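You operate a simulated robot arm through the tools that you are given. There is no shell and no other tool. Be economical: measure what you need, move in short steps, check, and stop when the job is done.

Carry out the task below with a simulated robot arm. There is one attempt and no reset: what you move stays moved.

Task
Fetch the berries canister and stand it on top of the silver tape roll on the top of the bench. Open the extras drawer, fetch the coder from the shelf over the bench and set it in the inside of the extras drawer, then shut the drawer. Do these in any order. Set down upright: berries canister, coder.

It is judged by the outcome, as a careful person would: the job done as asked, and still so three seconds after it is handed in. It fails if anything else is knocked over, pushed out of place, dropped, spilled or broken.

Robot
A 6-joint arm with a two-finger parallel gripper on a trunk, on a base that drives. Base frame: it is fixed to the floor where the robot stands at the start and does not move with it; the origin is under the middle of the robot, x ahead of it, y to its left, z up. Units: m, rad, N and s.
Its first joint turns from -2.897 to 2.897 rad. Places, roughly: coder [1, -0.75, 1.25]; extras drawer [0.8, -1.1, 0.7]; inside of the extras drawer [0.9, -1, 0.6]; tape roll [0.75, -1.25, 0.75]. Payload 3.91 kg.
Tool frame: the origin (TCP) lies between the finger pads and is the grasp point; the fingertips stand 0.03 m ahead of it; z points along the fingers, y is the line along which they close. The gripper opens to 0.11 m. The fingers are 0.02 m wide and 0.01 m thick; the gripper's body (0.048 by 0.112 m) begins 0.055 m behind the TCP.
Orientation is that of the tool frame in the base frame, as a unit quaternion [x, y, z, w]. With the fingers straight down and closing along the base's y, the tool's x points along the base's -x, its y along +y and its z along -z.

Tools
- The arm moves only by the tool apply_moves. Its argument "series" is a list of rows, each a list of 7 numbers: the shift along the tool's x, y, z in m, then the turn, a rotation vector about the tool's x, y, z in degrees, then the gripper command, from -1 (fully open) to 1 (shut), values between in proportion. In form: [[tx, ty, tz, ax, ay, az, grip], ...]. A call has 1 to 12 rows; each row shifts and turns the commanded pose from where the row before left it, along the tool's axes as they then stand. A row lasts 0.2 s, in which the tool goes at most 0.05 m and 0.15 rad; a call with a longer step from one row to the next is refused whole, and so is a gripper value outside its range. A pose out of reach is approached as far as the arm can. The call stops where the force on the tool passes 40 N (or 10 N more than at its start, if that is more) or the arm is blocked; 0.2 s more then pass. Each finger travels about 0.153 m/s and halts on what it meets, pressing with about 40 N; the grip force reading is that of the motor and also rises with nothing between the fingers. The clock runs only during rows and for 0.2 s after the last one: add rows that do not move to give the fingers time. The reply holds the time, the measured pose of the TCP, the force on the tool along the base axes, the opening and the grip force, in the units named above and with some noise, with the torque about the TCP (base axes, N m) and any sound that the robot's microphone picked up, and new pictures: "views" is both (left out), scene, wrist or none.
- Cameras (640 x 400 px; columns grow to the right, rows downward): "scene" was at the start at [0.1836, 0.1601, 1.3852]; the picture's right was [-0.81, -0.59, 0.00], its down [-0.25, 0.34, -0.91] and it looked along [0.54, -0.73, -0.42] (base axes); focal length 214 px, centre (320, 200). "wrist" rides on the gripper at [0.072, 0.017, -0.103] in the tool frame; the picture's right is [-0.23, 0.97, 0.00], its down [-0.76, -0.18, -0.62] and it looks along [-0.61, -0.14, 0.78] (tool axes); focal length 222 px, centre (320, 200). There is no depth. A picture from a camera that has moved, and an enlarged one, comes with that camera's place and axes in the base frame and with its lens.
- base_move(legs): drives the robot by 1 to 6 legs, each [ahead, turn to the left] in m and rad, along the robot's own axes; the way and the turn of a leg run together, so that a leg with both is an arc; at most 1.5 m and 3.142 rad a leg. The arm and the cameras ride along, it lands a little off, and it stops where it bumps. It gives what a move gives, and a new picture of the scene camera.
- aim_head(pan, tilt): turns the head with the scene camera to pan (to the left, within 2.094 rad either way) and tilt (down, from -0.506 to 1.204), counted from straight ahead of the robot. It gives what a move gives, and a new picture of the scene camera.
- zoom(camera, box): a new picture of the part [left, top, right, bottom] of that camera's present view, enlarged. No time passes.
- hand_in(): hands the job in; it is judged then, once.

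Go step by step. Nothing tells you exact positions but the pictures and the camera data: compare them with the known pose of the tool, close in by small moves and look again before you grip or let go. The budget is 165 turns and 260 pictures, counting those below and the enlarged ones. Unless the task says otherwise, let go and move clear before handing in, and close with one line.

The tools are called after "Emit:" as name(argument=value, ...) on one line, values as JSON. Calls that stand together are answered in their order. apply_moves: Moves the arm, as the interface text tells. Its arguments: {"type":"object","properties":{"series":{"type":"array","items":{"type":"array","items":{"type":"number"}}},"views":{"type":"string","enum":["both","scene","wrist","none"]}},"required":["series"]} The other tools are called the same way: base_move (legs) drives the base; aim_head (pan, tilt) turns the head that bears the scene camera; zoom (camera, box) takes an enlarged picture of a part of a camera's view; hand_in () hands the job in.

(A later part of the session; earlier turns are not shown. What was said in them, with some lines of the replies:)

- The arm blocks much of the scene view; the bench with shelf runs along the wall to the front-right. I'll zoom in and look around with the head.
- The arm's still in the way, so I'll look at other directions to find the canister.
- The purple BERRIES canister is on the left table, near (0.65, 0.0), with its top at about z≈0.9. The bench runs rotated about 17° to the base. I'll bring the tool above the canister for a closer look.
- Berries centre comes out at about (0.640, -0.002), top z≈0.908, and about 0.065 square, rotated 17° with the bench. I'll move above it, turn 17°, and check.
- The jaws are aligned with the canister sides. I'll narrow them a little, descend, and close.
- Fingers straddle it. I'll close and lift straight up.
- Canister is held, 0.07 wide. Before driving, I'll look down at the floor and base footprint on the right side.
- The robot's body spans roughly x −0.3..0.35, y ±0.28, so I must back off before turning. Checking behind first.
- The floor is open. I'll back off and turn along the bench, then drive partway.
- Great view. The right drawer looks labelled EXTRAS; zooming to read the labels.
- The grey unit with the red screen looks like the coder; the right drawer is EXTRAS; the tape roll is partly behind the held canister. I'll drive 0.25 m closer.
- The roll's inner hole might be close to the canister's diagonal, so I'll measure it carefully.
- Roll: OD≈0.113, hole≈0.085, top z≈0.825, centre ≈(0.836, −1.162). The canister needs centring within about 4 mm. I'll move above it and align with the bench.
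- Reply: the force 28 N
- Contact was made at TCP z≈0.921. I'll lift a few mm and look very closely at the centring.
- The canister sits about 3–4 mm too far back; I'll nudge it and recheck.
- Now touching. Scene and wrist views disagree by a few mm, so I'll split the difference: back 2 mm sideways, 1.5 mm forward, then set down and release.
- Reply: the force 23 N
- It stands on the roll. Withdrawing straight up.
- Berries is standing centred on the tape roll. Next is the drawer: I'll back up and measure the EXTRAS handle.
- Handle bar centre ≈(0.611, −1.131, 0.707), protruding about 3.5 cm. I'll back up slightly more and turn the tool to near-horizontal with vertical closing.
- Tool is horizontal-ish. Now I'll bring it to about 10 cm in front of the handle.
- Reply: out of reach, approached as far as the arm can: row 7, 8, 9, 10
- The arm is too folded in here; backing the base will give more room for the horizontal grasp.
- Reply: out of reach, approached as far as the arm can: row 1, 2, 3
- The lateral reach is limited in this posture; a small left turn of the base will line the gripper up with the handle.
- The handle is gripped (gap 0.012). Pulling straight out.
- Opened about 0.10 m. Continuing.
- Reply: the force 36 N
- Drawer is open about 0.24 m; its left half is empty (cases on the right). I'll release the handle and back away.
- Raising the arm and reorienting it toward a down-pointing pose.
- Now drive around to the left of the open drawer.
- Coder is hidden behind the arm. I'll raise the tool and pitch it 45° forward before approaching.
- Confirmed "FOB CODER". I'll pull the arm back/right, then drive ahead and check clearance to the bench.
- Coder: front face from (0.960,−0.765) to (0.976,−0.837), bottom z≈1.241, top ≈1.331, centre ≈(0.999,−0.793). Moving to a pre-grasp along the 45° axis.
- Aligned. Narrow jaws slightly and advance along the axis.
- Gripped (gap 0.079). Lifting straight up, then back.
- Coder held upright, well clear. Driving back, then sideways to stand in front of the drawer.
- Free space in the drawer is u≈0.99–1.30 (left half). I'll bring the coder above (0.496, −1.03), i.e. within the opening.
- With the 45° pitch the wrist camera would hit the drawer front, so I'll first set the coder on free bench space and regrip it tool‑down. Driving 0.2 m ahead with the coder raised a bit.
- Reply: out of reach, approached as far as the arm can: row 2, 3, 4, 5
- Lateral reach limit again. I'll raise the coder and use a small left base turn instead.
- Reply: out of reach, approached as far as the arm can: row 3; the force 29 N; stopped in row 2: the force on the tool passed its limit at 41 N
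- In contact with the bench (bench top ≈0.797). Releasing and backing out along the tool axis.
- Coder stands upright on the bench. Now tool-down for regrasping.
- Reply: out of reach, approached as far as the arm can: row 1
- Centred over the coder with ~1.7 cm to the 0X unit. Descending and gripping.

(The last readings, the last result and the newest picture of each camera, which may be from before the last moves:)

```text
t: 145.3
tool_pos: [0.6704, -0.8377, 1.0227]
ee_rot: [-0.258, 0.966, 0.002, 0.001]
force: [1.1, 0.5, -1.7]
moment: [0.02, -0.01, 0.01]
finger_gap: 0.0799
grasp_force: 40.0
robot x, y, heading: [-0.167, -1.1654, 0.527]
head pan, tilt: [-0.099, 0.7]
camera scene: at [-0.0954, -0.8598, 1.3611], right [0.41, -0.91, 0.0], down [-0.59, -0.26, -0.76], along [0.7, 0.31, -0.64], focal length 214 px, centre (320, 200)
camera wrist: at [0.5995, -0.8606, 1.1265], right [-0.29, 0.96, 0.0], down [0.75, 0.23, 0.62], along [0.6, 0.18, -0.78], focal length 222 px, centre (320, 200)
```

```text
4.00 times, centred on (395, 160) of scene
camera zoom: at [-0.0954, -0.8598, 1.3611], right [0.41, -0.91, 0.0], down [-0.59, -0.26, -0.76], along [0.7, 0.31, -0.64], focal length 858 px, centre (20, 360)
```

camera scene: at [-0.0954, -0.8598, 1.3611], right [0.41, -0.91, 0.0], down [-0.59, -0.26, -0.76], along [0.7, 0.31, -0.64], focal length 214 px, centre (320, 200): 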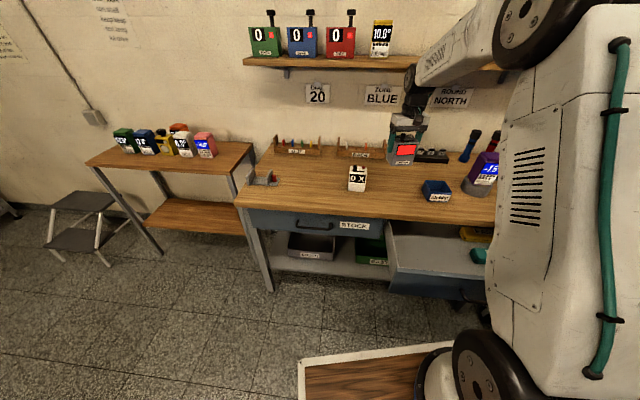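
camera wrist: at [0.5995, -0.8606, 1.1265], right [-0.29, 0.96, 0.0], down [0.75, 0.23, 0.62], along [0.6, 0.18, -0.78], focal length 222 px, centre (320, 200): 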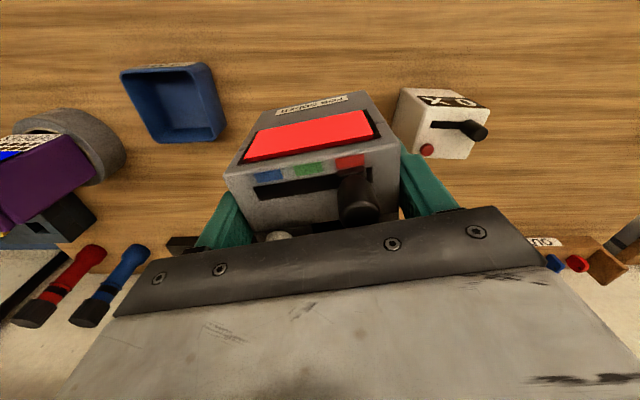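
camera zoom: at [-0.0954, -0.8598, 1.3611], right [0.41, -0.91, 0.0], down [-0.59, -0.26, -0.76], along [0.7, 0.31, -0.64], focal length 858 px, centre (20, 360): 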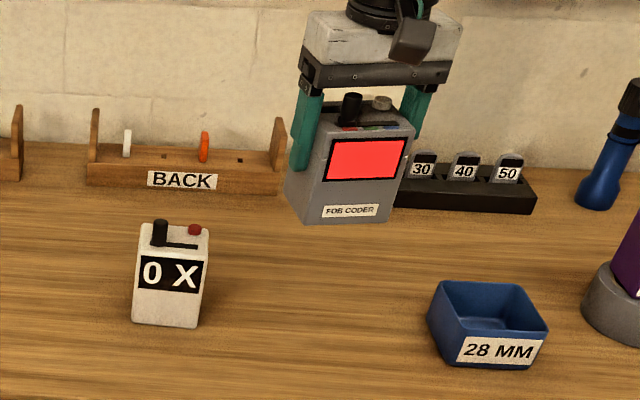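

Held upright. Now rotate to bench alignment and move above the drawer's free area at (0.49, −1.03).

Emit:
apply_moves(series=[[0, 0, 0, 0, 0, 6.3, 1], [0, 0, 0, 0, 0, 6.3, 1], [0.0381, -0.0216, 0, 0, 0, 0, 1], [0.0381, -0.0216, 0, 0, 0, 0, 1], [0.0381, -0.0216, 0, 0, 0, 0, 1], [0.0381, -0.0216, 0, 0, 0, 0, 1], [0.0381, -0.0216, 0, 0, 0, 0, 1], [0.0381, -0.0216, 0, 0, 0, 0, 1], [0, 0, 0, 0, 0, 0, 1]])

Emit:
aim_head(pan=-0.35, tilt=0.9)

Emit:
zoom(camera="scene", box=[260, 80, 480, 240])

```text
t: 147.3
tool_pos: [0.496, -1.0315, 1.0207]
ee_rot: [-0.152, 0.988, 0.002, 0.0]
force: [-0.8, 0.5, -1.6]
moment: [0.0, -0.01, 0.03]
finger_gap: 0.0797
grasp_force: 40.7
robot x, y, heading: [-0.1682, -1.1639, 0.519]
head pan, tilt: [-0.099, 0.7]
camera scene: at [-0.0954, -0.8599, 1.3612], right [0.41, -0.91, 0.0], down [-0.59, -0.26, -0.76], along [0.7, 0.31, -0.64], focal length 214 px, centre (320, 200)
camera wrist: at [0.4197, -1.0372, 1.1241], right [-0.08, 1.0, 0.0], down [0.78, 0.06, 0.62], along [0.62, 0.05, -0.78], focal length 222 px, centre (320, 200)
```

scene: 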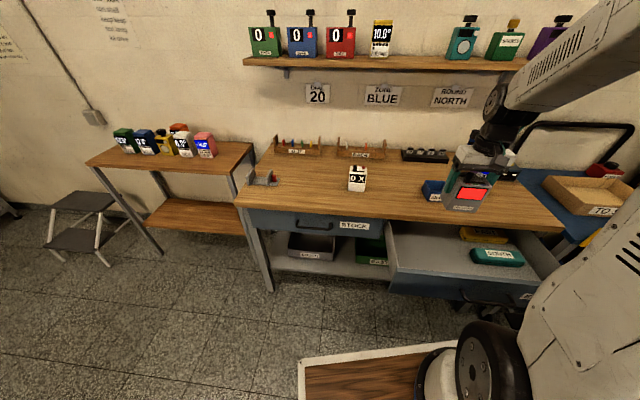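
wrist: 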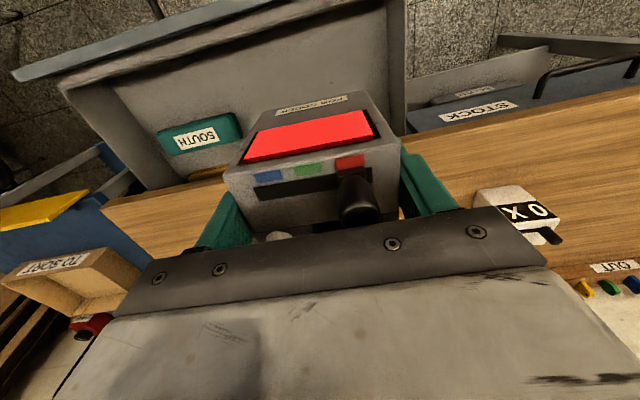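

```text
t: 148.1
tool_pos: [0.4951, -1.0301, 1.0214]
ee_rot: [-0.151, 0.988, 0.002, 0.001]
force: [0.4, 0.2, -1.0]
moment: [-0.02, 0.01, 0.03]
finger_gap: 0.0795
grasp_force: 40.2
robot x, y, heading: [-0.168, -1.1645, 0.52]
head pan, tilt: [-0.351, 0.901]
camera scene: at [-0.0986, -0.8818, 1.345], right [0.17, -0.99, 0.0], down [-0.77, -0.13, -0.62], along [0.61, 0.11, -0.78], focal length 214 px, centre (320, 200)
```

scene: 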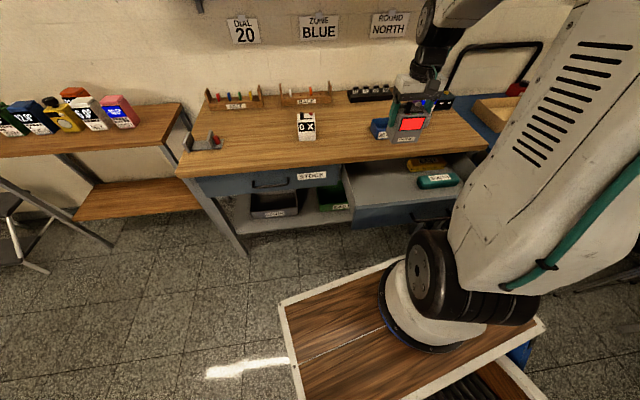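

```text
2.50 times, centred on (370, 160) of scene
camera zoom: at [-0.0986, -0.8818, 1.345], right [0.17, -0.99, 0.0], down [-0.77, -0.13, -0.62], along [0.61, 0.11, -0.78], focal length 536 px, centre (195, 300)
```

zoom: 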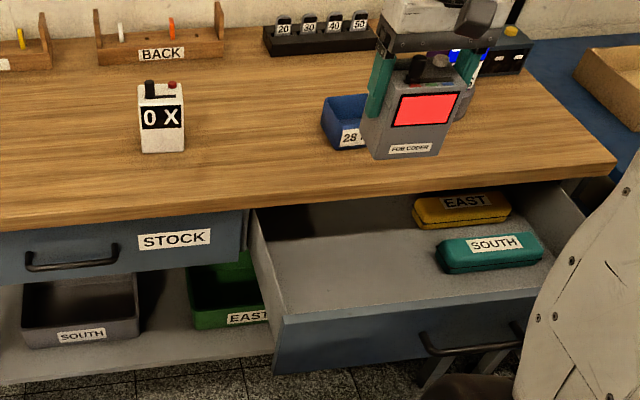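

Emit:
apply_moves(series=[[-0.012, 0, 0.02, 0, 0, 0, 1], [0, 0, 0.04, 0, 0, 0, 1], [0, 0, 0.04, 0, 0, 0, 1], [0, 0, 0.04, 0, 0, 0, 1], [0, 0, 0.04, 0, 0, 0, 1], [0, 0, 0.04, 0, 0, 0, 1], [0, 0, 0, 0, 0, 0, 1]])

Emit:
zoom(camera="scene", box=[330, 120, 470, 240])

```text
t: 149.7
tool_pos: [0.5056, -1.0266, 0.8016]
ee_rot: [-0.151, 0.989, 0.002, 0.0]
force: [-0.3, 0.0, -1.7]
moment: [0.0, 0.0, -0.02]
finger_gap: 0.0794
grasp_force: 40.2
robot x, y, heading: [-0.1661, -1.1662, 0.521]
head pan, tilt: [-0.351, 0.901]
camera scene: at [-0.0986, -0.8819, 1.345], right [0.17, -0.99, 0.0], down [-0.77, -0.13, -0.62], along [0.61, 0.11, -0.78], focal length 214 px, centre (320, 200)
camera wrist: at [0.4298, -1.0333, 0.9054], right [-0.08, 1.0, 0.0], down [0.78, 0.06, 0.62], along [0.62, 0.05, -0.78], focal length 222 px, centre (320, 200)
```

scene: 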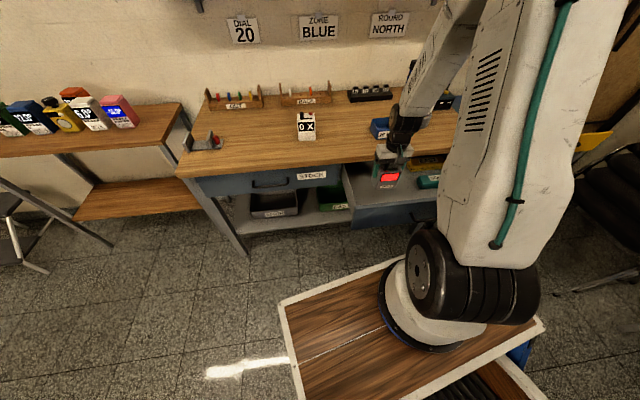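
wrist: 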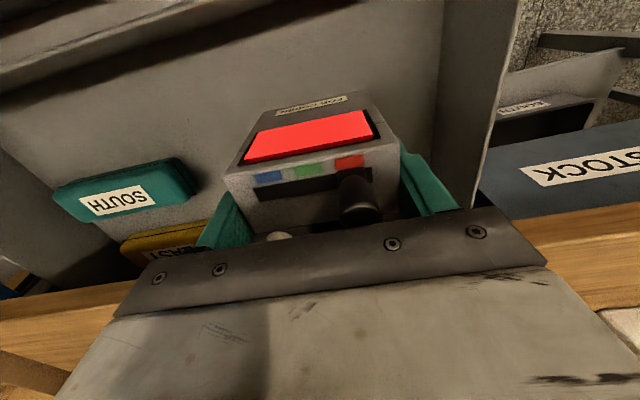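

```text
3.33 times, centred on (400, 180) of scene
camera zoom: at [-0.0986, -0.8819, 1.345], right [0.17, -0.99, 0.0], down [-0.77, -0.13, -0.62], along [0.61, 0.11, -0.78], focal length 715 px, centre (53, 267)
```

zoom: 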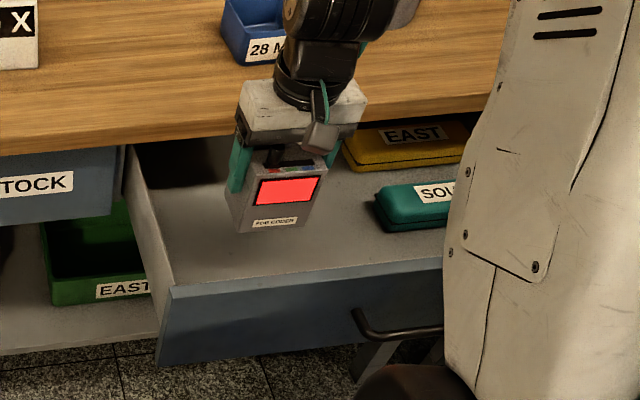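

Emit:
apply_moves(series=[[0, 0, 0.03, 0, 0, 0, 1], [0, 0, 0.025, 0, 0, 0, 1], [0, 0, 0.012, 0, 0, 0, 1], [0, 0, 0, 0, 0, 0, 1]])

Emit:
zoom(camera="scene", box=[330, 120, 470, 240])

```text
t: 150.7
tool_pos: [0.5059, -1.0256, 0.7341]
ee_rot: [-0.152, 0.988, 0.002, 0.001]
force: [0.2, 0.4, -1.4]
moment: [-0.01, 0.02, 0.0]
finger_gap: 0.0793
grasp_force: 39.8
robot x, y, heading: [-0.1708, -1.1615, 0.519]
head pan, tilt: [-0.351, 0.901]
camera scene: at [-0.0985, -0.8819, 1.345], right [0.17, -0.99, 0.0], down [-0.77, -0.13, -0.62], along [0.61, 0.11, -0.78], focal length 214 px, centre (320, 200)
camera wrist: at [0.4311, -1.0324, 0.8377], right [-0.08, 1.0, 0.0], down [0.78, 0.06, 0.62], along [0.62, 0.05, -0.78], focal length 222 px, centre (320, 200)
```

scene: 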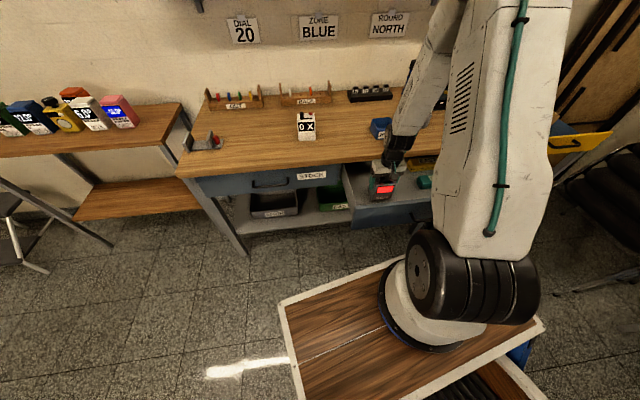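
wrist: 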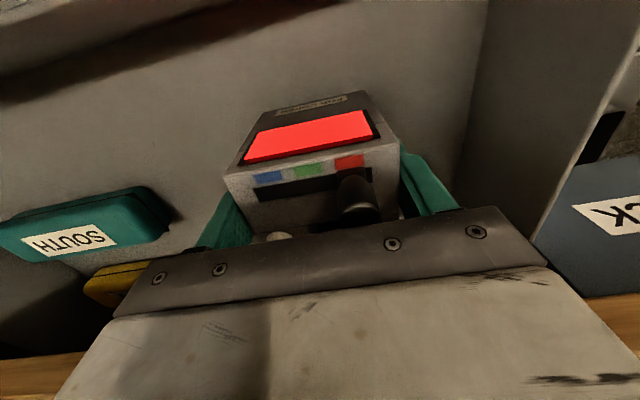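

```text
3.33 times, centred on (400, 180) of scene
camera zoom: at [-0.0985, -0.8819, 1.345], right [0.17, -0.99, 0.0], down [-0.77, -0.13, -0.62], along [0.61, 0.11, -0.78], focal length 715 px, centre (53, 267)
```

zoom: 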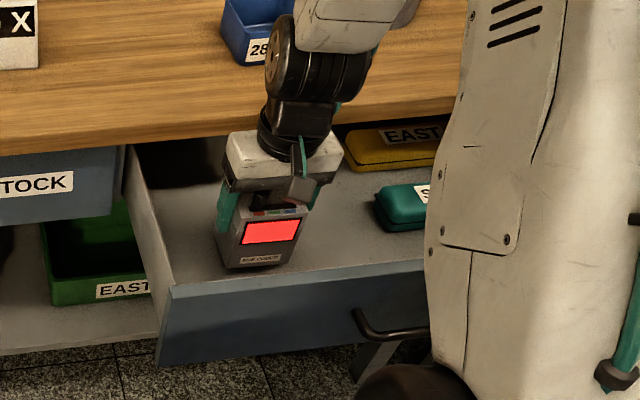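

Emit:
apply_moves(series=[[0, 0, 0.008, 0, 0, 0, 1], [0, 0, 0.008, 0, 0, 0, 1], [0, 0, 0, 0, 0, 0, 1]], views="none")

Emit:
apply_moves(series=[[0, 0, 0.005, 0, 0, 0, 1], [0, 0, 0, 0, 0, 0, 1]], views="none")

```text
t: 151.5
tool_pos: [0.5058, -1.0265, 0.7194]
ee_rot: [-0.152, 0.988, 0.001, 0.0]
force: [0.9, -0.3, -1.5]
moment: [0.0, -0.02, 0.01]
finger_gap: 0.0794
grasp_force: 39.7
robot x, y, heading: [-0.1697, -1.1666, 0.523]
head pan, tilt: [-0.351, 0.901]
```

```text
t: 152.1
tool_pos: [0.5064, -1.0248, 0.7149]
ee_rot: [-0.151, 0.988, 0.002, 0.0]
force: [-0.8, 0.5, 6.5]
moment: [-0.27, -0.18, -0.05]
finger_gap: 0.0794
grasp_force: 40.0
robot x, y, heading: [-0.1665, -1.1634, 0.527]
head pan, tilt: [-0.351, 0.901]
```

Contact with the drawer floor (≈0.638). Releasing.

Emit:
apply_moves(series=[[0, 0, 0.001, 0, 0, 0, 1], [0, 0, 0, 0, 0, 0, 0.2], [0, 0, 0, 0, 0, 0, -0.82], [0, 0, 0, 0, 0, 0, -0.82], [0, 0, 0, 0, 0, 0, -0.82]])

Emit:
apply_moves(series=[[0, 0, -0.02, 0, 0, 0, -0.82], [0, 0, -0.03, 0, 0, 0, -0.82], [0, 0, -0.04, 0, 0, 0, -0.82], [0, 0, -0.045, 0, 0, 0, -0.82], [0, 0, -0.045, 0, 0, 0, -0.82], [0, 0, -0.045, 0, 0, 0, -0.82], [0, 0, 0, 0, 0, 0, -0.82]])

Emit:
zoom(camera="scene", box=[330, 120, 470, 240])

```text
t: 153.3
tool_pos: [0.5057, -1.0255, 0.7133]
ee_rot: [-0.151, 0.989, 0.002, -0.001]
force: [0.1, -0.2, 0.3]
moment: [0.0, -0.04, -0.04]
finger_gap: 0.1001
grasp_force: 0.0
robot x, y, heading: [-0.1693, -1.1626, 0.522]
head pan, tilt: [-0.351, 0.901]
camera scene: at [-0.0986, -0.8819, 1.345], right [0.17, -0.99, 0.0], down [-0.77, -0.13, -0.62], along [0.61, 0.11, -0.78], focal length 214 px, centre (320, 200)
camera wrist: at [0.4306, -1.0324, 0.8165], right [-0.08, 1.0, 0.0], down [0.78, 0.06, 0.62], along [0.62, 0.05, -0.78], focal length 222 px, centre (320, 200)
```

scene: 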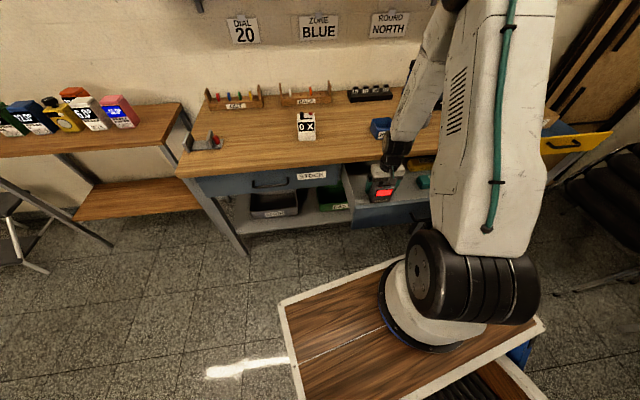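
wrist: 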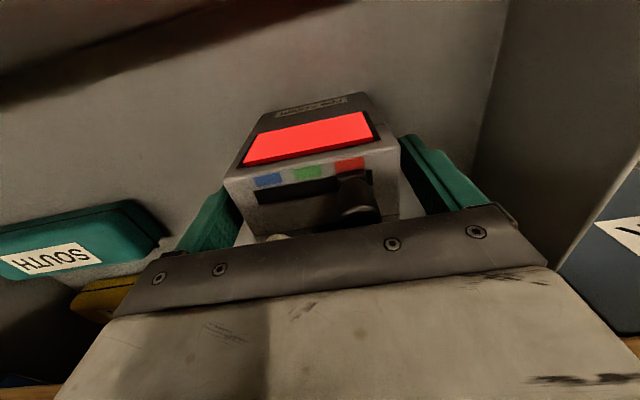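

```text
t: 154.9
tool_pos: [0.5068, -1.0258, 0.9384]
ee_rot: [-0.152, 0.988, 0.002, 0.001]
force: [0.0, 0.2, -0.8]
moment: [-0.01, -0.01, 0.0]
finger_gap: 0.1004
grasp_force: 0.0
robot x, y, heading: [-0.1692, -1.1654, 0.52]
head pan, tilt: [-0.351, 0.901]
camera scene: at [-0.0985, -0.8819, 1.345], right [0.17, -0.99, 0.0], down [-0.77, -0.13, -0.62], along [0.61, 0.11, -0.78], focal length 214 px, centre (320, 200)
camera wrist: at [0.4306, -1.0328, 1.0412], right [-0.08, 1.0, 0.0], down [0.78, 0.06, 0.62], along [0.62, 0.05, -0.78], focal length 222 px, centre (320, 200)
```

scene: 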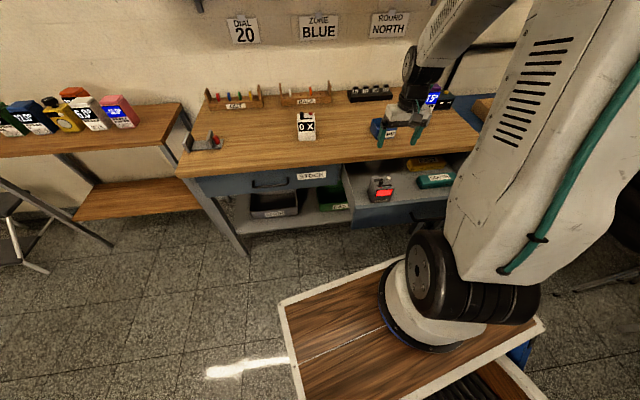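
wrist: 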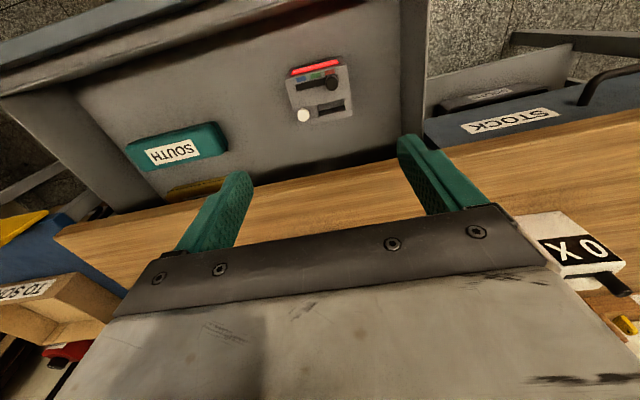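

```text
3.33 times, centred on (400, 180) of scene
camera zoom: at [-0.0985, -0.8819, 1.345], right [0.17, -0.99, 0.0], down [-0.77, -0.13, -0.62], along [0.61, 0.11, -0.78], focal length 715 px, centre (53, 267)
```

zoom: 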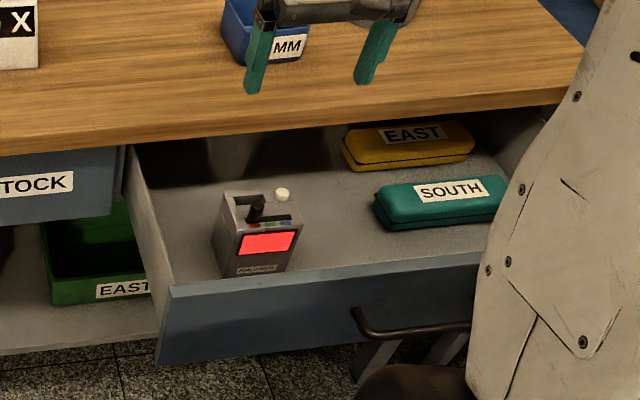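

The coder is upright in the drawer. Next I'll check it clears the bench underside before closing: retreat, pitch the tool 45° and look from low in front.

Emit:
apply_moves(series=[[0, 0, -0.04, 0, 0, 0, 0.5], [0, 0, -0.04, 0, 0, 0, 1]], views="none")

Emit:
base_move(legs=[[0, -0.215], [-0.25, 0]])

Emit:
apply_moves(series=[[0, 0, 0, 0, -7.5, 0, 1], [0, 0, 0, 0, -7.5, 0, 1], [0, 0, 0, 0, -7.5, 0, 1], [0, 0, 0, 0, -7.5, 0, 1], [0, 0, 0, 0, -7.5, 0, 1], [0, 0, 0, 0, -7.5, 0, 1], [0, 0, 0, 0, 0, 0, 1]])

```text
t: 155.5
tool_pos: [0.5053, -1.0274, 1.0181]
ee_rot: [-0.152, 0.988, 0.001, -0.001]
force: [-0.1, 0.0, 0.4]
moment: [0.0, 0.06, 0.0]
finger_gap: 0.0001
grasp_force: 38.2
robot x, y, heading: [-0.1666, -1.162, 0.526]
head pan, tilt: [-0.351, 0.901]
```

```text
t: 158.1
tool_pos: [0.276, -1.2502, 1.0167]
ee_rot: [-0.043, 0.999, 0.002, 0.0]
force: [0.4, -0.2, -0.3]
moment: [0.03, -0.01, 0.02]
finger_gap: 0.0
grasp_force: 37.6
robot x, y, heading: [-0.4042, -1.2381, 0.307]
head pan, tilt: [-0.351, 0.901]
camera scene: at [-0.28, -0.9792, 1.345], right [-0.05, -1.0, 0.0], down [-0.78, 0.04, -0.62], along [0.62, -0.03, -0.78], focal length 214 px, centre (320, 200)
```

scene: 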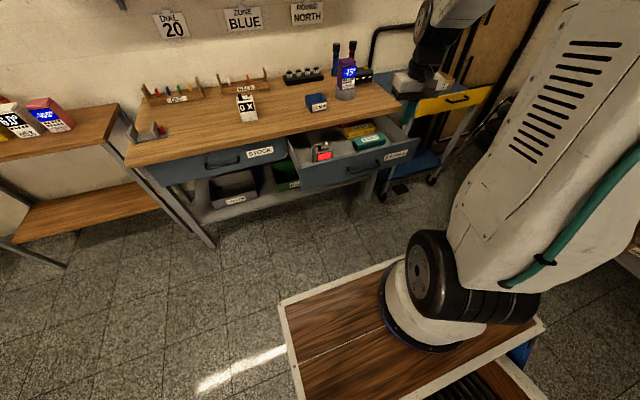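

```text
t: 159.7
tool_pos: [0.277, -1.251, 1.019]
ee_rot: [-0.04, 0.928, 0.019, 0.369]
force: [0.3, 0.1, 0.3]
moment: [0.05, 0.03, 0.01]
finger_gap: 0.0002
grasp_force: 37.8
robot x, y, heading: [-0.4098, -1.2406, 0.307]
head pan, tilt: [-0.351, 0.901]
camera scene: at [-0.28, -0.9792, 1.345], right [-0.05, -1.0, 0.0], down [-0.78, 0.04, -0.62], along [0.62, -0.03, -0.78], focal length 214 px, centre (320, 200)
camera wrist: at [0.1504, -1.2457, 1.0431], right [0.08, 0.98, 0.16], down [0.14, -0.17, 0.97], along [0.99, -0.05, -0.15], focal length 222 px, centre (320, 200)
```

scene: 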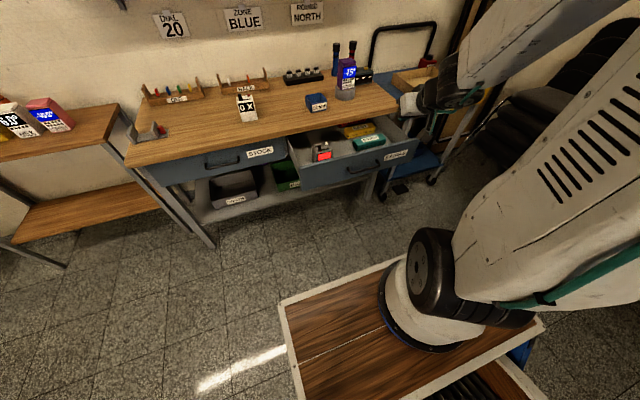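
wrist: 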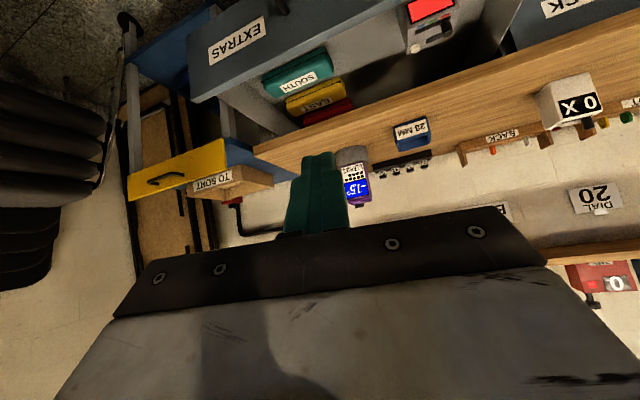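

Emit:
apply_moves(series=[[0.0258, 0, 0.0272, 0, 0, 0, 1], [0.0258, 0, 0.0272, 0, 0, 0, 1], [0.0258, 0, 0.0272, 0, 0, 0, 1], [0.0258, 0, 0.0272, 0, 0, 0, 1], [0.0258, 0, 0.0272, 0, 0, 0, 1], [0.0258, 0, 0.0272, 0, 0, 0, 1], [0.0258, 0, 0.0272, 0, 0, 0, 1], [0, 0, 0, 0, 0, 0, 1]], views="wrist")

Emit:
zoom(camera="wrist", box=[300, 100, 640, 300])

```text
t: 161.5
tool_pos: [0.3153, -1.2715, 0.7957]
ee_rot: [-0.036, 0.925, 0.033, 0.378]
force: [0.3, -0.4, -0.1]
moment: [-0.02, 0.01, 0.0]
finger_gap: 0.0
grasp_force: 37.3
out of reach, approached as far as the arm can: row 2, 3, 5, 6, 7
robot x, y, heading: [-0.4086, -1.2392, 0.309]
head pan, tilt: [-0.351, 0.901]
camera wrist: at [0.1896, -1.2673, 0.8198], right [0.07, 0.98, 0.19], down [0.13, -0.2, 0.97], along [0.99, -0.05, -0.14], focal length 222 px, centre (320, 200)
```

wrist: 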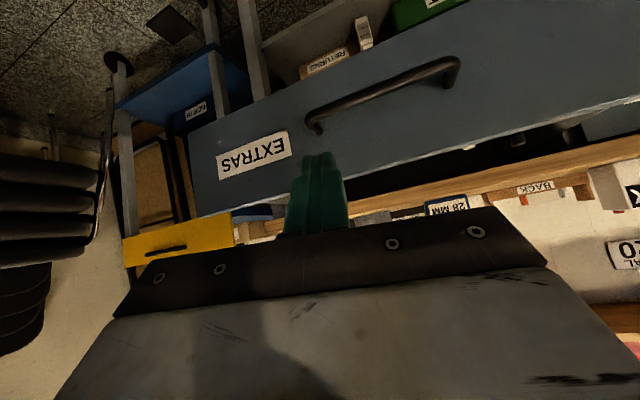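

```text
1.88 times, centred on (470, 200) of wrist
camera zoom: at [0.1896, -1.2673, 0.8198], right [0.07, 0.98, 0.19], down [0.13, -0.2, 0.97], along [0.99, -0.05, -0.14], focal length 418 px, centre (38, 200)
```

zoom: 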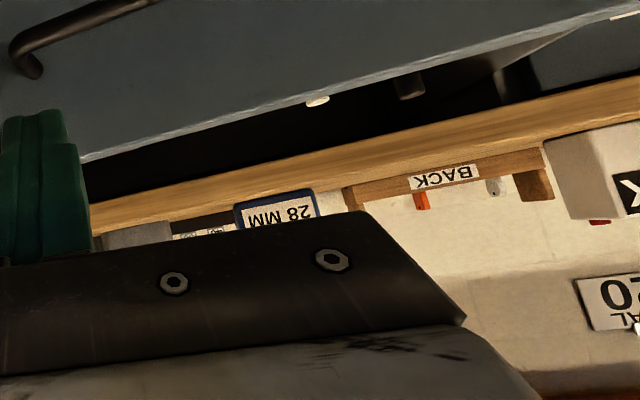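

The lever top (≈0.76) is below the bench underside (≈0.775), so the drawer can close. I'll bring the closed fingertips against the drawer front, above the handle, near its centre.

Emit:
apply_moves(series=[[-0.0125, 0.0055, 0.027, 0, 0, 0, 1], [-0.0125, 0.0055, 0.027, 0, 0, 0, 1], [-0.0125, 0.0055, 0.027, 0, 0, 0, 1], [0, 0, 0, 0, 0, 0, 1]])

Emit:
zoom(camera="wrist", box=[200, 40, 480, 240])

Emit:
zoom(camera="scene", box=[270, 60, 450, 200])

```text
t: 162.5
tool_pos: [0.4058, -1.2536, 0.7779]
ee_rot: [-0.039, 0.923, 0.022, 0.382]
force: [-0.4, 0.5, -0.2]
moment: [0.01, 0.01, 0.0]
finger_gap: 0.0003
grasp_force: 38.0
out of reach, approached as far as the arm can: row 1, 2
robot x, y, heading: [-0.4094, -1.2399, 0.303]
head pan, tilt: [-0.351, 0.901]
camera scene: at [-0.28, -0.9793, 1.345], right [-0.05, -1.0, 0.0], down [-0.78, 0.04, -0.62], along [0.62, -0.03, -0.78], focal length 214 px, centre (320, 200)
camera wrist: at [0.28, -1.2491, 0.7994], right [0.07, 0.98, 0.17], down [0.11, -0.18, 0.98], along [0.99, -0.05, -0.13], focal length 222 px, centre (320, 200)
```

scene: 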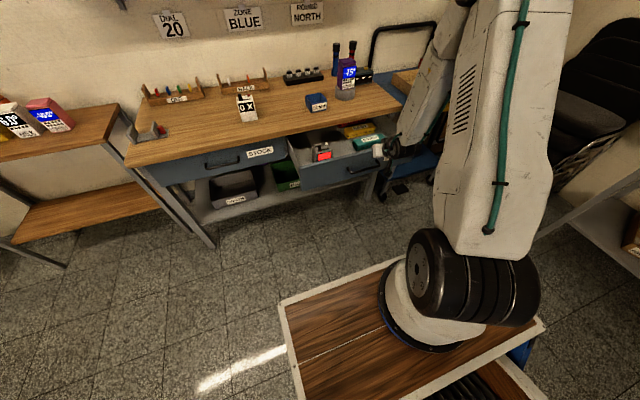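
wrist: 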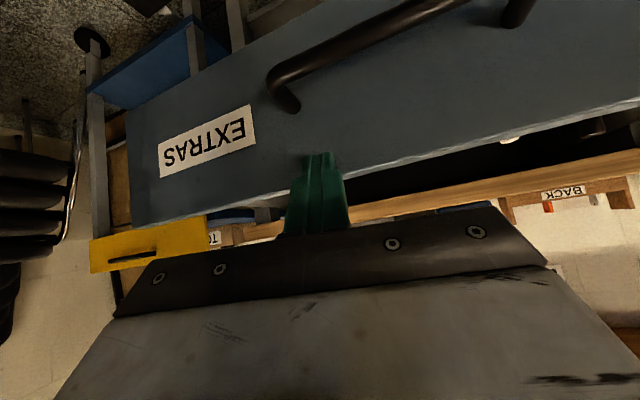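

```text
2.00 times, centred on (340, 140) of wrist
camera zoom: at [0.28, -1.2491, 0.7994], right [0.07, 0.98, 0.17], down [0.11, -0.18, 0.98], along [0.99, -0.05, -0.13], focal length 444 px, centre (280, 320)
```

zoom: 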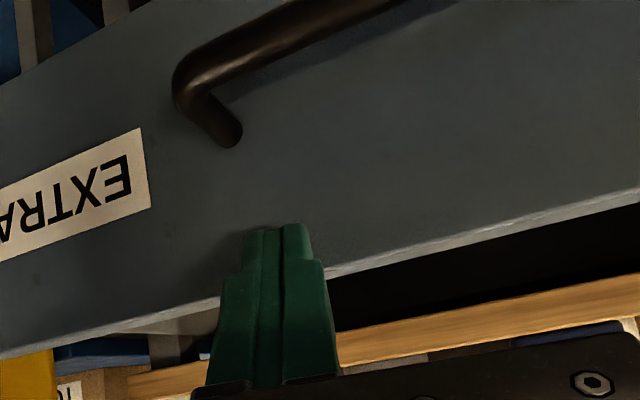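

```text
2.86 times, centred on (360, 130) of scene
camera zoom: at [-0.28, -0.9793, 1.345], right [-0.05, -1.0, 0.0], down [-0.78, 0.04, -0.62], along [0.62, -0.03, -0.78], focal length 613 px, centre (206, 400)
```

zoom: 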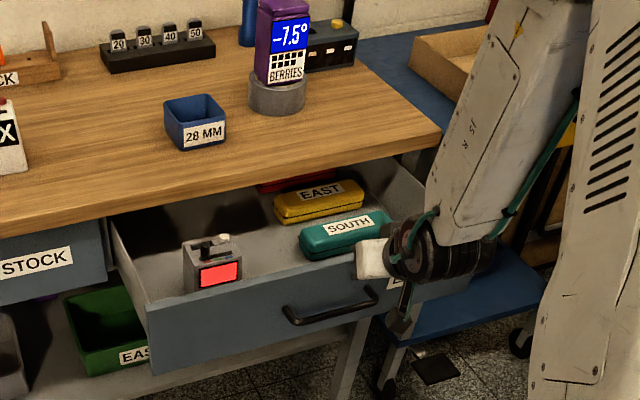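

Emit:
apply_moves(series=[[0.0105, 0, 0.0105, 0, 0, 0, 1], [0, 0, 0, 0, 0, 0, 1]], views="none")

Emit:
zoom(camera="wrist", box=[200, 40, 480, 240])

```text
t: 163.1
tool_pos: [0.4083, -1.2575, 0.7657]
ee_rot: [-0.038, 0.923, 0.023, 0.382]
force: [0.1, 1.1, -0.4]
moment: [0.01, 0.01, -0.01]
finger_gap: 0.0
grasp_force: 37.5
out of reach, approached as far as the arm can: row 1
robot x, y, heading: [-0.4067, -1.2376, 0.307]
head pan, tilt: [-0.351, 0.901]
```

```text
2.00 times, centred on (340, 140) of wrist
camera zoom: at [0.2824, -1.2516, 0.7883], right [0.07, 0.98, 0.17], down [0.12, -0.18, 0.98], along [0.99, -0.05, -0.13], focal length 444 px, centre (280, 320)
```

zoom: 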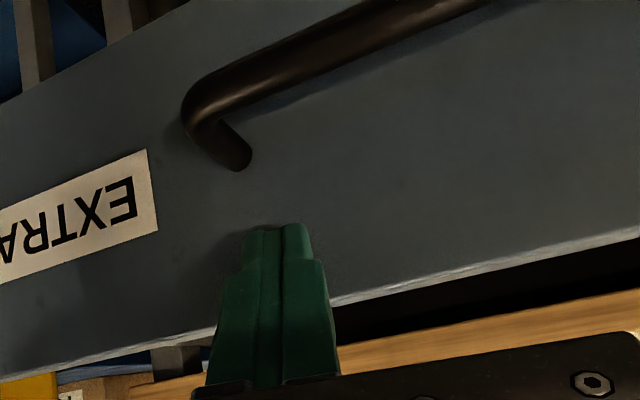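

Pushing the drawer closed with slow steps.

Emit:
apply_moves(series=[[-0.0138, 0.0043, 0.0139, 0, 0, 0, 1], [-0.0138, 0.0043, 0.0139, 0, 0, 0, 1], [-0.0138, 0.0043, 0.0139, 0, 0, 0, 1], [-0.0138, 0.0043, 0.0139, 0, 0, 0, 1], [0, 0, 0, 0, 0, 0, 1]])

Emit:
zoom(camera="scene", box=[270, 60, 450, 200])

```text
t: 164.3
tool_pos: [0.4845, -1.2319, 0.7671]
ee_rot: [-0.041, 0.923, 0.019, 0.383]
force: [-0.1, -0.3, 0.1]
moment: [0.0, 0.03, 0.01]
finger_gap: 0.0001
grasp_force: 37.2
robot x, y, heading: [-0.4063, -1.2406, 0.306]
head pan, tilt: [-0.351, 0.901]
camera scene: at [-0.2799, -0.9792, 1.345], right [-0.05, -1.0, 0.0], down [-0.78, 0.04, -0.62], along [0.62, -0.03, -0.78], focal length 214 px, centre (320, 200)
camera wrist: at [0.3586, -1.2264, 0.7875], right [0.08, 0.98, 0.16], down [0.11, -0.17, 0.98], along [0.99, -0.06, -0.12], focal length 222 px, centre (320, 200)
```

scene: 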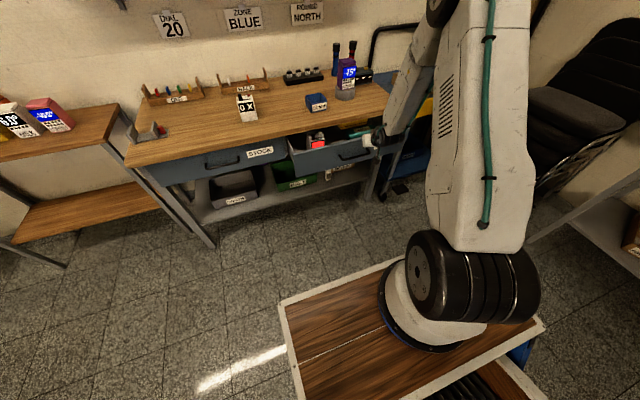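
wrist: 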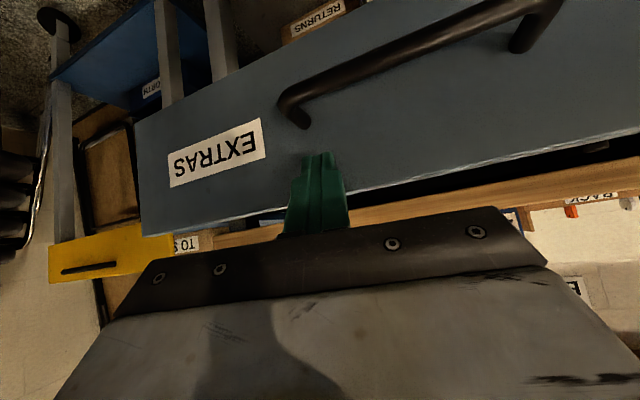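

```text
2.86 times, centred on (360, 130) of scene
camera zoom: at [-0.2799, -0.9792, 1.345], right [-0.05, -1.0, 0.0], down [-0.78, 0.04, -0.62], along [0.62, -0.03, -0.78], focal length 613 px, centre (206, 400)
```

zoom: 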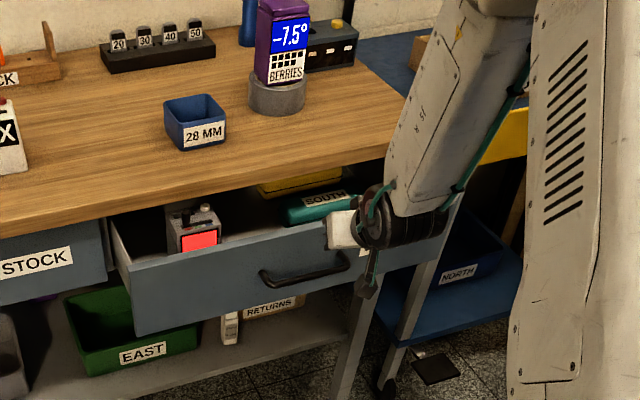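

Emit:
apply_moves(series=[[-0.0104, 0.0032, 0.0104, 0, 0, 0, 1], [-0.0104, 0.0032, 0.0104, 0, 0, 0, 1], [-0.0104, 0.0032, 0.0104, 0, 0, 0, 1], [0, 0, 0, 0, 0, 0, 1]], views="wrist")

Emit:
zoom(camera="scene", box=[290, 110, 380, 180])

Emit:
zoom(camera="wrist", box=[380, 80, 640, 240])

```text
t: 165.3
tool_pos: [0.5279, -1.2192, 0.7637]
ee_rot: [-0.04, 0.922, 0.018, 0.384]
force: [-0.2, -0.2, -1.2]
moment: [0.0, 0.0, -0.01]
finger_gap: 0.0
grasp_force: 37.4
robot x, y, heading: [-0.409, -1.2374, 0.307]
head pan, tilt: [-0.351, 0.901]
camera wrist: at [0.4032, -1.2144, 0.7861], right [0.08, 0.98, 0.16], down [0.11, -0.17, 0.98], along [0.99, -0.06, -0.12], focal length 222 px, centre (320, 200)
```

wrist: 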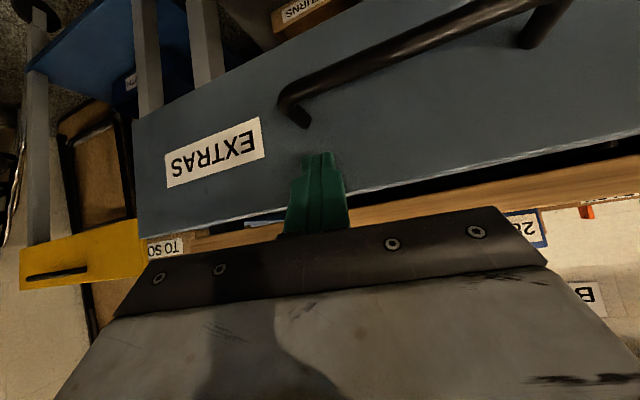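

```text
5.71 times, centred on (335, 145) of scene
camera zoom: at [-0.2799, -0.9792, 1.345], right [-0.05, -1.0, 0.0], down [-0.78, 0.04, -0.62], along [0.62, -0.03, -0.78], focal length 1226 px, centre (234, 514)
```

zoom: 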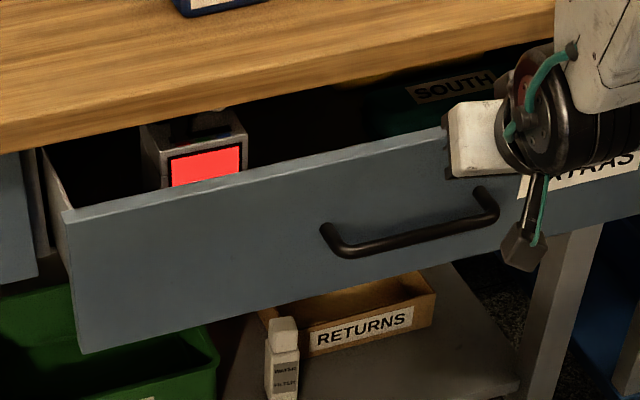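

```text
2.46 times, centred on (510, 160) of wrist
camera zoom: at [0.4032, -1.2144, 0.7861], right [0.08, 0.98, 0.16], down [0.11, -0.17, 0.98], along [0.99, -0.06, -0.12], focal length 547 px, centre (-148, 298)
```

zoom: 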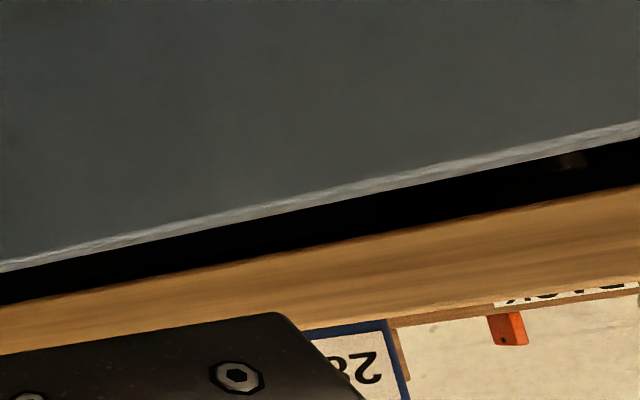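

Coder passes under the edge with clearance and remains upright. Continuing.

Emit:
apply_moves(series=[[-0.0138, 0.0043, 0.0139, 0, 0, 0, 1], [-0.0138, 0.0043, 0.0139, 0, 0, 0, 1], [-0.0138, 0.0043, 0.0139, 0, 0, 0, 1], [0, 0, 0, 0, 0, 0, 1]], views="wrist")

Emit:
zoom(camera="scene", box=[290, 110, 380, 180])

```text
t: 166.3
tool_pos: [0.5857, -1.2025, 0.766]
ee_rot: [-0.038, 0.923, 0.017, 0.383]
force: [0.4, 0.1, 0.1]
moment: [0.0, -0.01, 0.0]
finger_gap: 0.0001
grasp_force: 37.4
robot x, y, heading: [-0.4103, -1.2384, 0.306]
head pan, tilt: [-0.351, 0.901]
camera wrist: at [0.4599, -1.1972, 0.787], right [0.08, 0.98, 0.16], down [0.11, -0.17, 0.98], along [0.99, -0.06, -0.12], focal length 222 px, centre (320, 200)
```

wrist: 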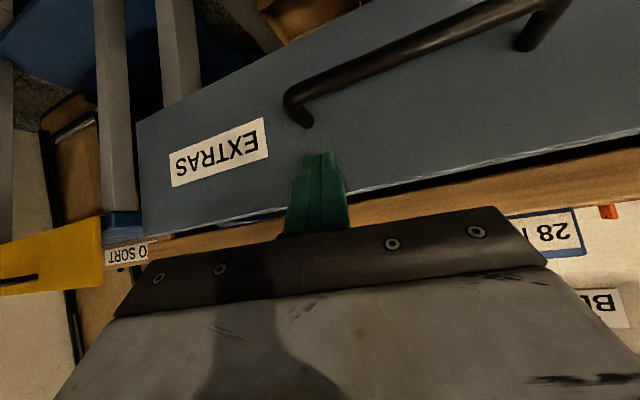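

```text
5.71 times, centred on (335, 145) of scene
camera zoom: at [-0.2799, -0.9792, 1.345], right [-0.05, -1.0, 0.0], down [-0.78, 0.04, -0.62], along [0.62, -0.03, -0.78], focal length 1226 px, centre (234, 514)
```

zoom: 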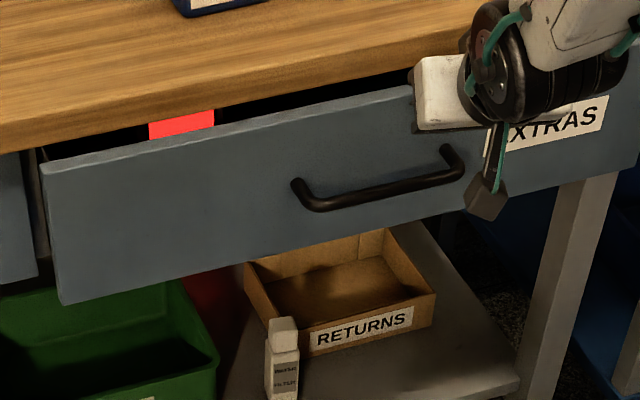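

Emit:
apply_moves(series=[[-0.0138, 0.0043, 0.0139, 0, 0, 0, 1], [-0.0138, 0.0043, 0.0139, 0, 0, 0, 1], [-0.0104, 0.0032, 0.0104, 0, 0, 0, 1], [0, 0, 0, 0, 0, 0, 1]], views="wrist")

Emit:
zoom(camera="scene", box=[280, 100, 400, 190])

```text
t: 167.3
tool_pos: [0.6397, -1.1863, 0.7636]
ee_rot: [-0.039, 0.923, 0.018, 0.382]
force: [-0.7, 0.0, -0.1]
moment: [-0.01, 0.05, 0.01]
finger_gap: 0.0
grasp_force: 37.4
robot x, y, heading: [-0.4092, -1.2412, 0.304]
head pan, tilt: [-0.351, 0.901]
camera wrist: at [0.5125, -1.1812, 0.7862], right [0.08, 0.98, 0.16], down [0.11, -0.17, 0.98], along [0.99, -0.06, -0.12], focal length 222 px, centre (320, 200)
```

wrist: 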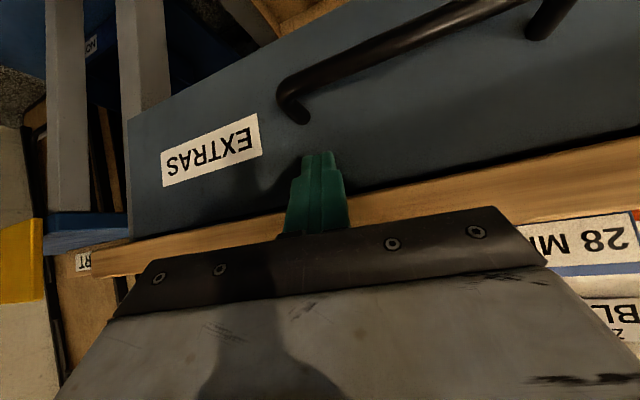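

```text
4.44 times, centred on (340, 145) of scene
camera zoom: at [-0.2799, -0.9792, 1.345], right [-0.05, -1.0, 0.0], down [-0.78, 0.04, -0.62], along [0.62, -0.03, -0.78], focal length 953 px, centre (231, 444)
```

zoom: 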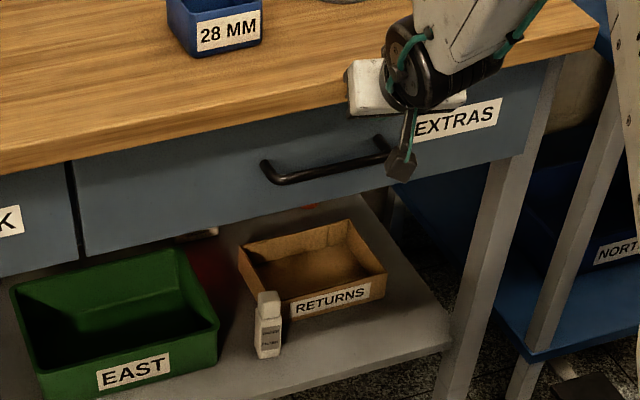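

Nearly flush with the STOCK drawer. A last gentle push until resistance.

Emit:
apply_moves(series=[[-0.0055, 0.0017, 0.0056, 0, 0, 0, 1], [-0.0055, 0.0017, 0.0056, 0, 0, 0, 1], [-0.0055, 0.0017, 0.0056, 0, 0, 0, 1], [0, 0, 0, 0, 0, 0, 1]], views="wrist")

Emit:
zoom(camera="scene", box=[280, 100, 400, 190])

```text
t: 167.7
tool_pos: [0.6396, -1.1866, 0.7652]
ee_rot: [-0.039, 0.924, 0.017, 0.379]
force: [-27.9, -2.3, 19.0]
moment: [0.18, -0.06, 0.27]
finger_gap: 0.0003
grasp_force: 37.7
robot x, y, heading: [-0.4117, -1.2351, 0.3]
head pan, tilt: [-0.351, 0.901]
stopped in row 1: the force on the tool passed its limit at 58 N (the readings are from after the stop); the commanded pose is now the measured one
camera wrist: at [0.5132, -1.181, 0.7868], right [0.08, 0.98, 0.16], down [0.12, -0.17, 0.98], along [0.99, -0.06, -0.13], focal length 222 px, centre (320, 200)
```

wrist: 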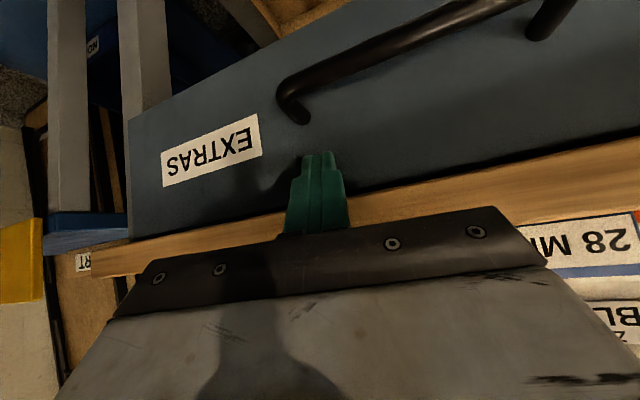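

```text
4.44 times, centred on (340, 145) of scene
camera zoom: at [-0.282, -0.9795, 1.3452], right [-0.05, -1.0, 0.0], down [-0.78, 0.04, -0.62], along [0.62, -0.03, -0.78], focal length 953 px, centre (231, 444)
```

zoom: 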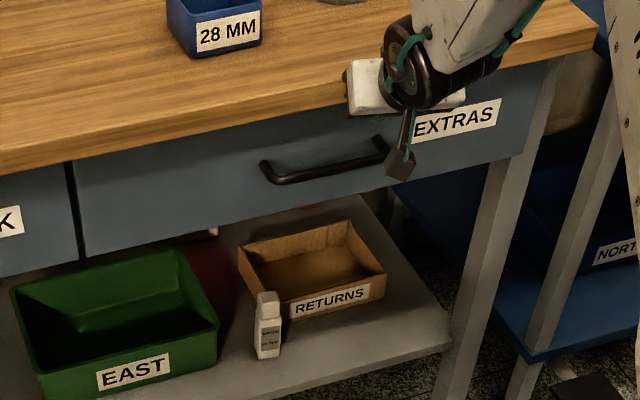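

Drawer is shut against its stop. Backing away and inspecting everything.

Emit:
apply_moves(series=[[0.0138, -0.0043, -0.0139, 0, 0, 0, 1], [0.0138, -0.0043, -0.0139, 0, 0, 0, 1], [0, 0, 0, 0, 0, 0, 1]], views="none")

Emit:
base_move(legs=[[-0.3, 0]])

Emit:
aim_head(pan=0.0, tilt=0.5)

Emit:
zoom(camera="scene", box=[220, 100, 480, 270])

```text
t: 168.5
tool_pos: [0.6014, -1.1979, 0.7625]
ee_rot: [-0.039, 0.925, 0.017, 0.379]
force: [-0.2, -0.7, -0.5]
moment: [0.01, -0.04, -0.01]
finger_gap: 0.0002
grasp_force: 37.8
robot x, y, heading: [-0.409, -1.2386, 0.305]
head pan, tilt: [-0.351, 0.901]
```

```text
t: 170.5
tool_pos: [0.3207, -1.2863, 0.7638]
ee_rot: [-0.039, 0.924, 0.017, 0.38]
force: [0.1, -0.2, 0.8]
moment: [0.01, -0.02, 0.0]
finger_gap: 0.0
grasp_force: 37.9
robot x, y, heading: [-0.6911, -1.3267, 0.307]
head pan, tilt: [-0.351, 0.901]
camera scene: at [-0.5619, -1.0679, 1.345], right [-0.05, -1.0, 0.0], down [-0.78, 0.04, -0.62], along [0.62, -0.03, -0.78], focal length 214 px, centre (320, 200)
```

scene: 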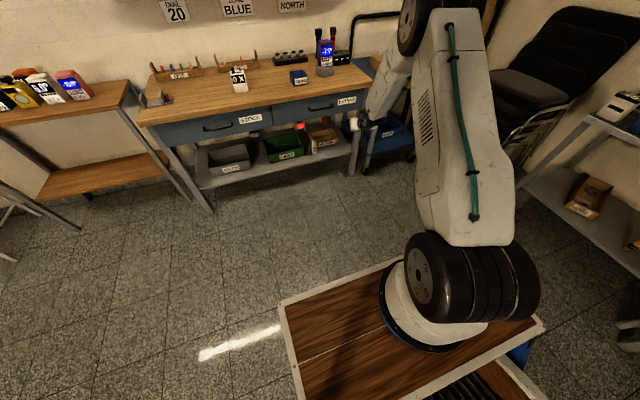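

```text
t: 171.4
tool_pos: [0.3211, -1.2854, 0.763]
ee_rot: [-0.04, 0.924, 0.018, 0.38]
force: [0.4, 0.1, 0.1]
moment: [0.0, -0.01, 0.02]
finger_gap: 0.0
grasp_force: 37.6
robot x, y, heading: [-0.6928, -1.327, 0.307]
head pan, tilt: [0.0, 0.499]
camera scene: at [-0.5506, -1.0371, 1.3788], right [0.3, -0.95, 0.0], down [-0.46, -0.14, -0.88], along [0.84, 0.26, -0.48], focal length 214 px, centre (320, 200)
```

scene: 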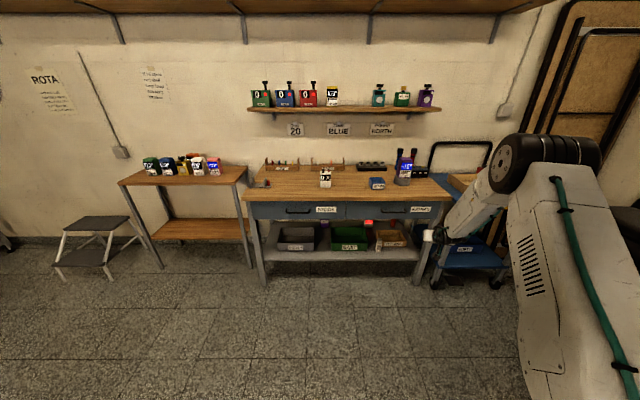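

```text
2.35 times, centred on (350, 185) of scene
camera zoom: at [-0.5506, -1.0371, 1.3788], right [0.3, -0.95, 0.0], down [-0.46, -0.14, -0.88], along [0.84, 0.26, -0.48], focal length 505 px, centre (249, 235)
```

zoom: 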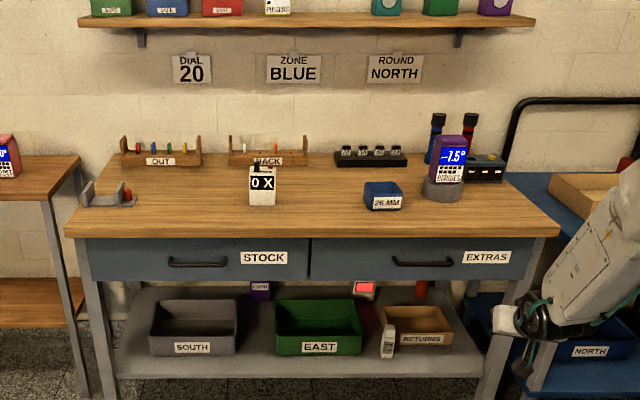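

Everything looks in place. The red-screen unit on the lower shelf was there before (seen before I moved the coder); a quick zoom to confirm it isn't mine.

Emit:
zoom(camera="scene", box=[345, 205, 405, 250])

Emit:
zoom(camera="scene", box=[380, 140, 440, 220])

```text
8.89 times, centred on (375, 228) of scene
camera zoom: at [-0.5506, -1.0371, 1.3788], right [0.3, -0.95, 0.0], down [-0.46, -0.14, -0.88], along [0.84, 0.26, -0.48], focal length 1906 px, centre (-169, -44)
```

zoom: 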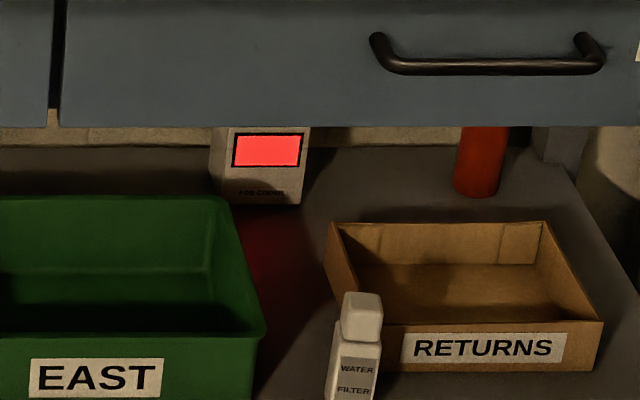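

```text
5.00 times, centred on (410, 180) of scene
camera zoom: at [-0.5506, -1.0371, 1.3788], right [0.3, -0.95, 0.0], down [-0.46, -0.14, -0.88], along [0.84, 0.26, -0.48], focal length 1072 px, centre (-130, 300)
```

zoom: 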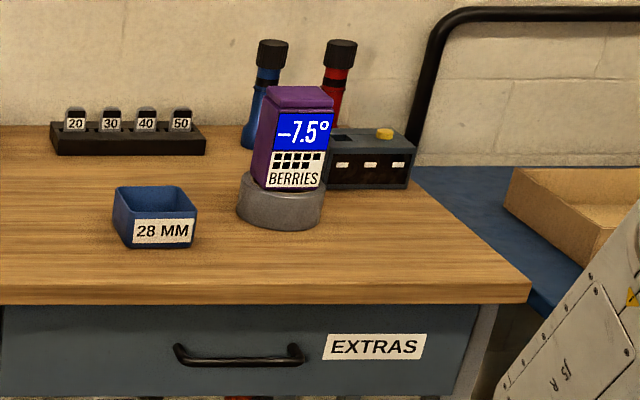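

The unit on the lower shelf is a twin coder that was already there before I moved mine. The berries canister stands on the tape roll, the coder is in the EXTRAS drawer, the drawer is shut, and the arm is clear.

Emit:
hand_in()

```text
The job is handed in.
```

The berries canister is standing upright on the silver tape roll. The fob coder from the shelf over the bench is upright inside the extras drawer, and the drawer is shut.
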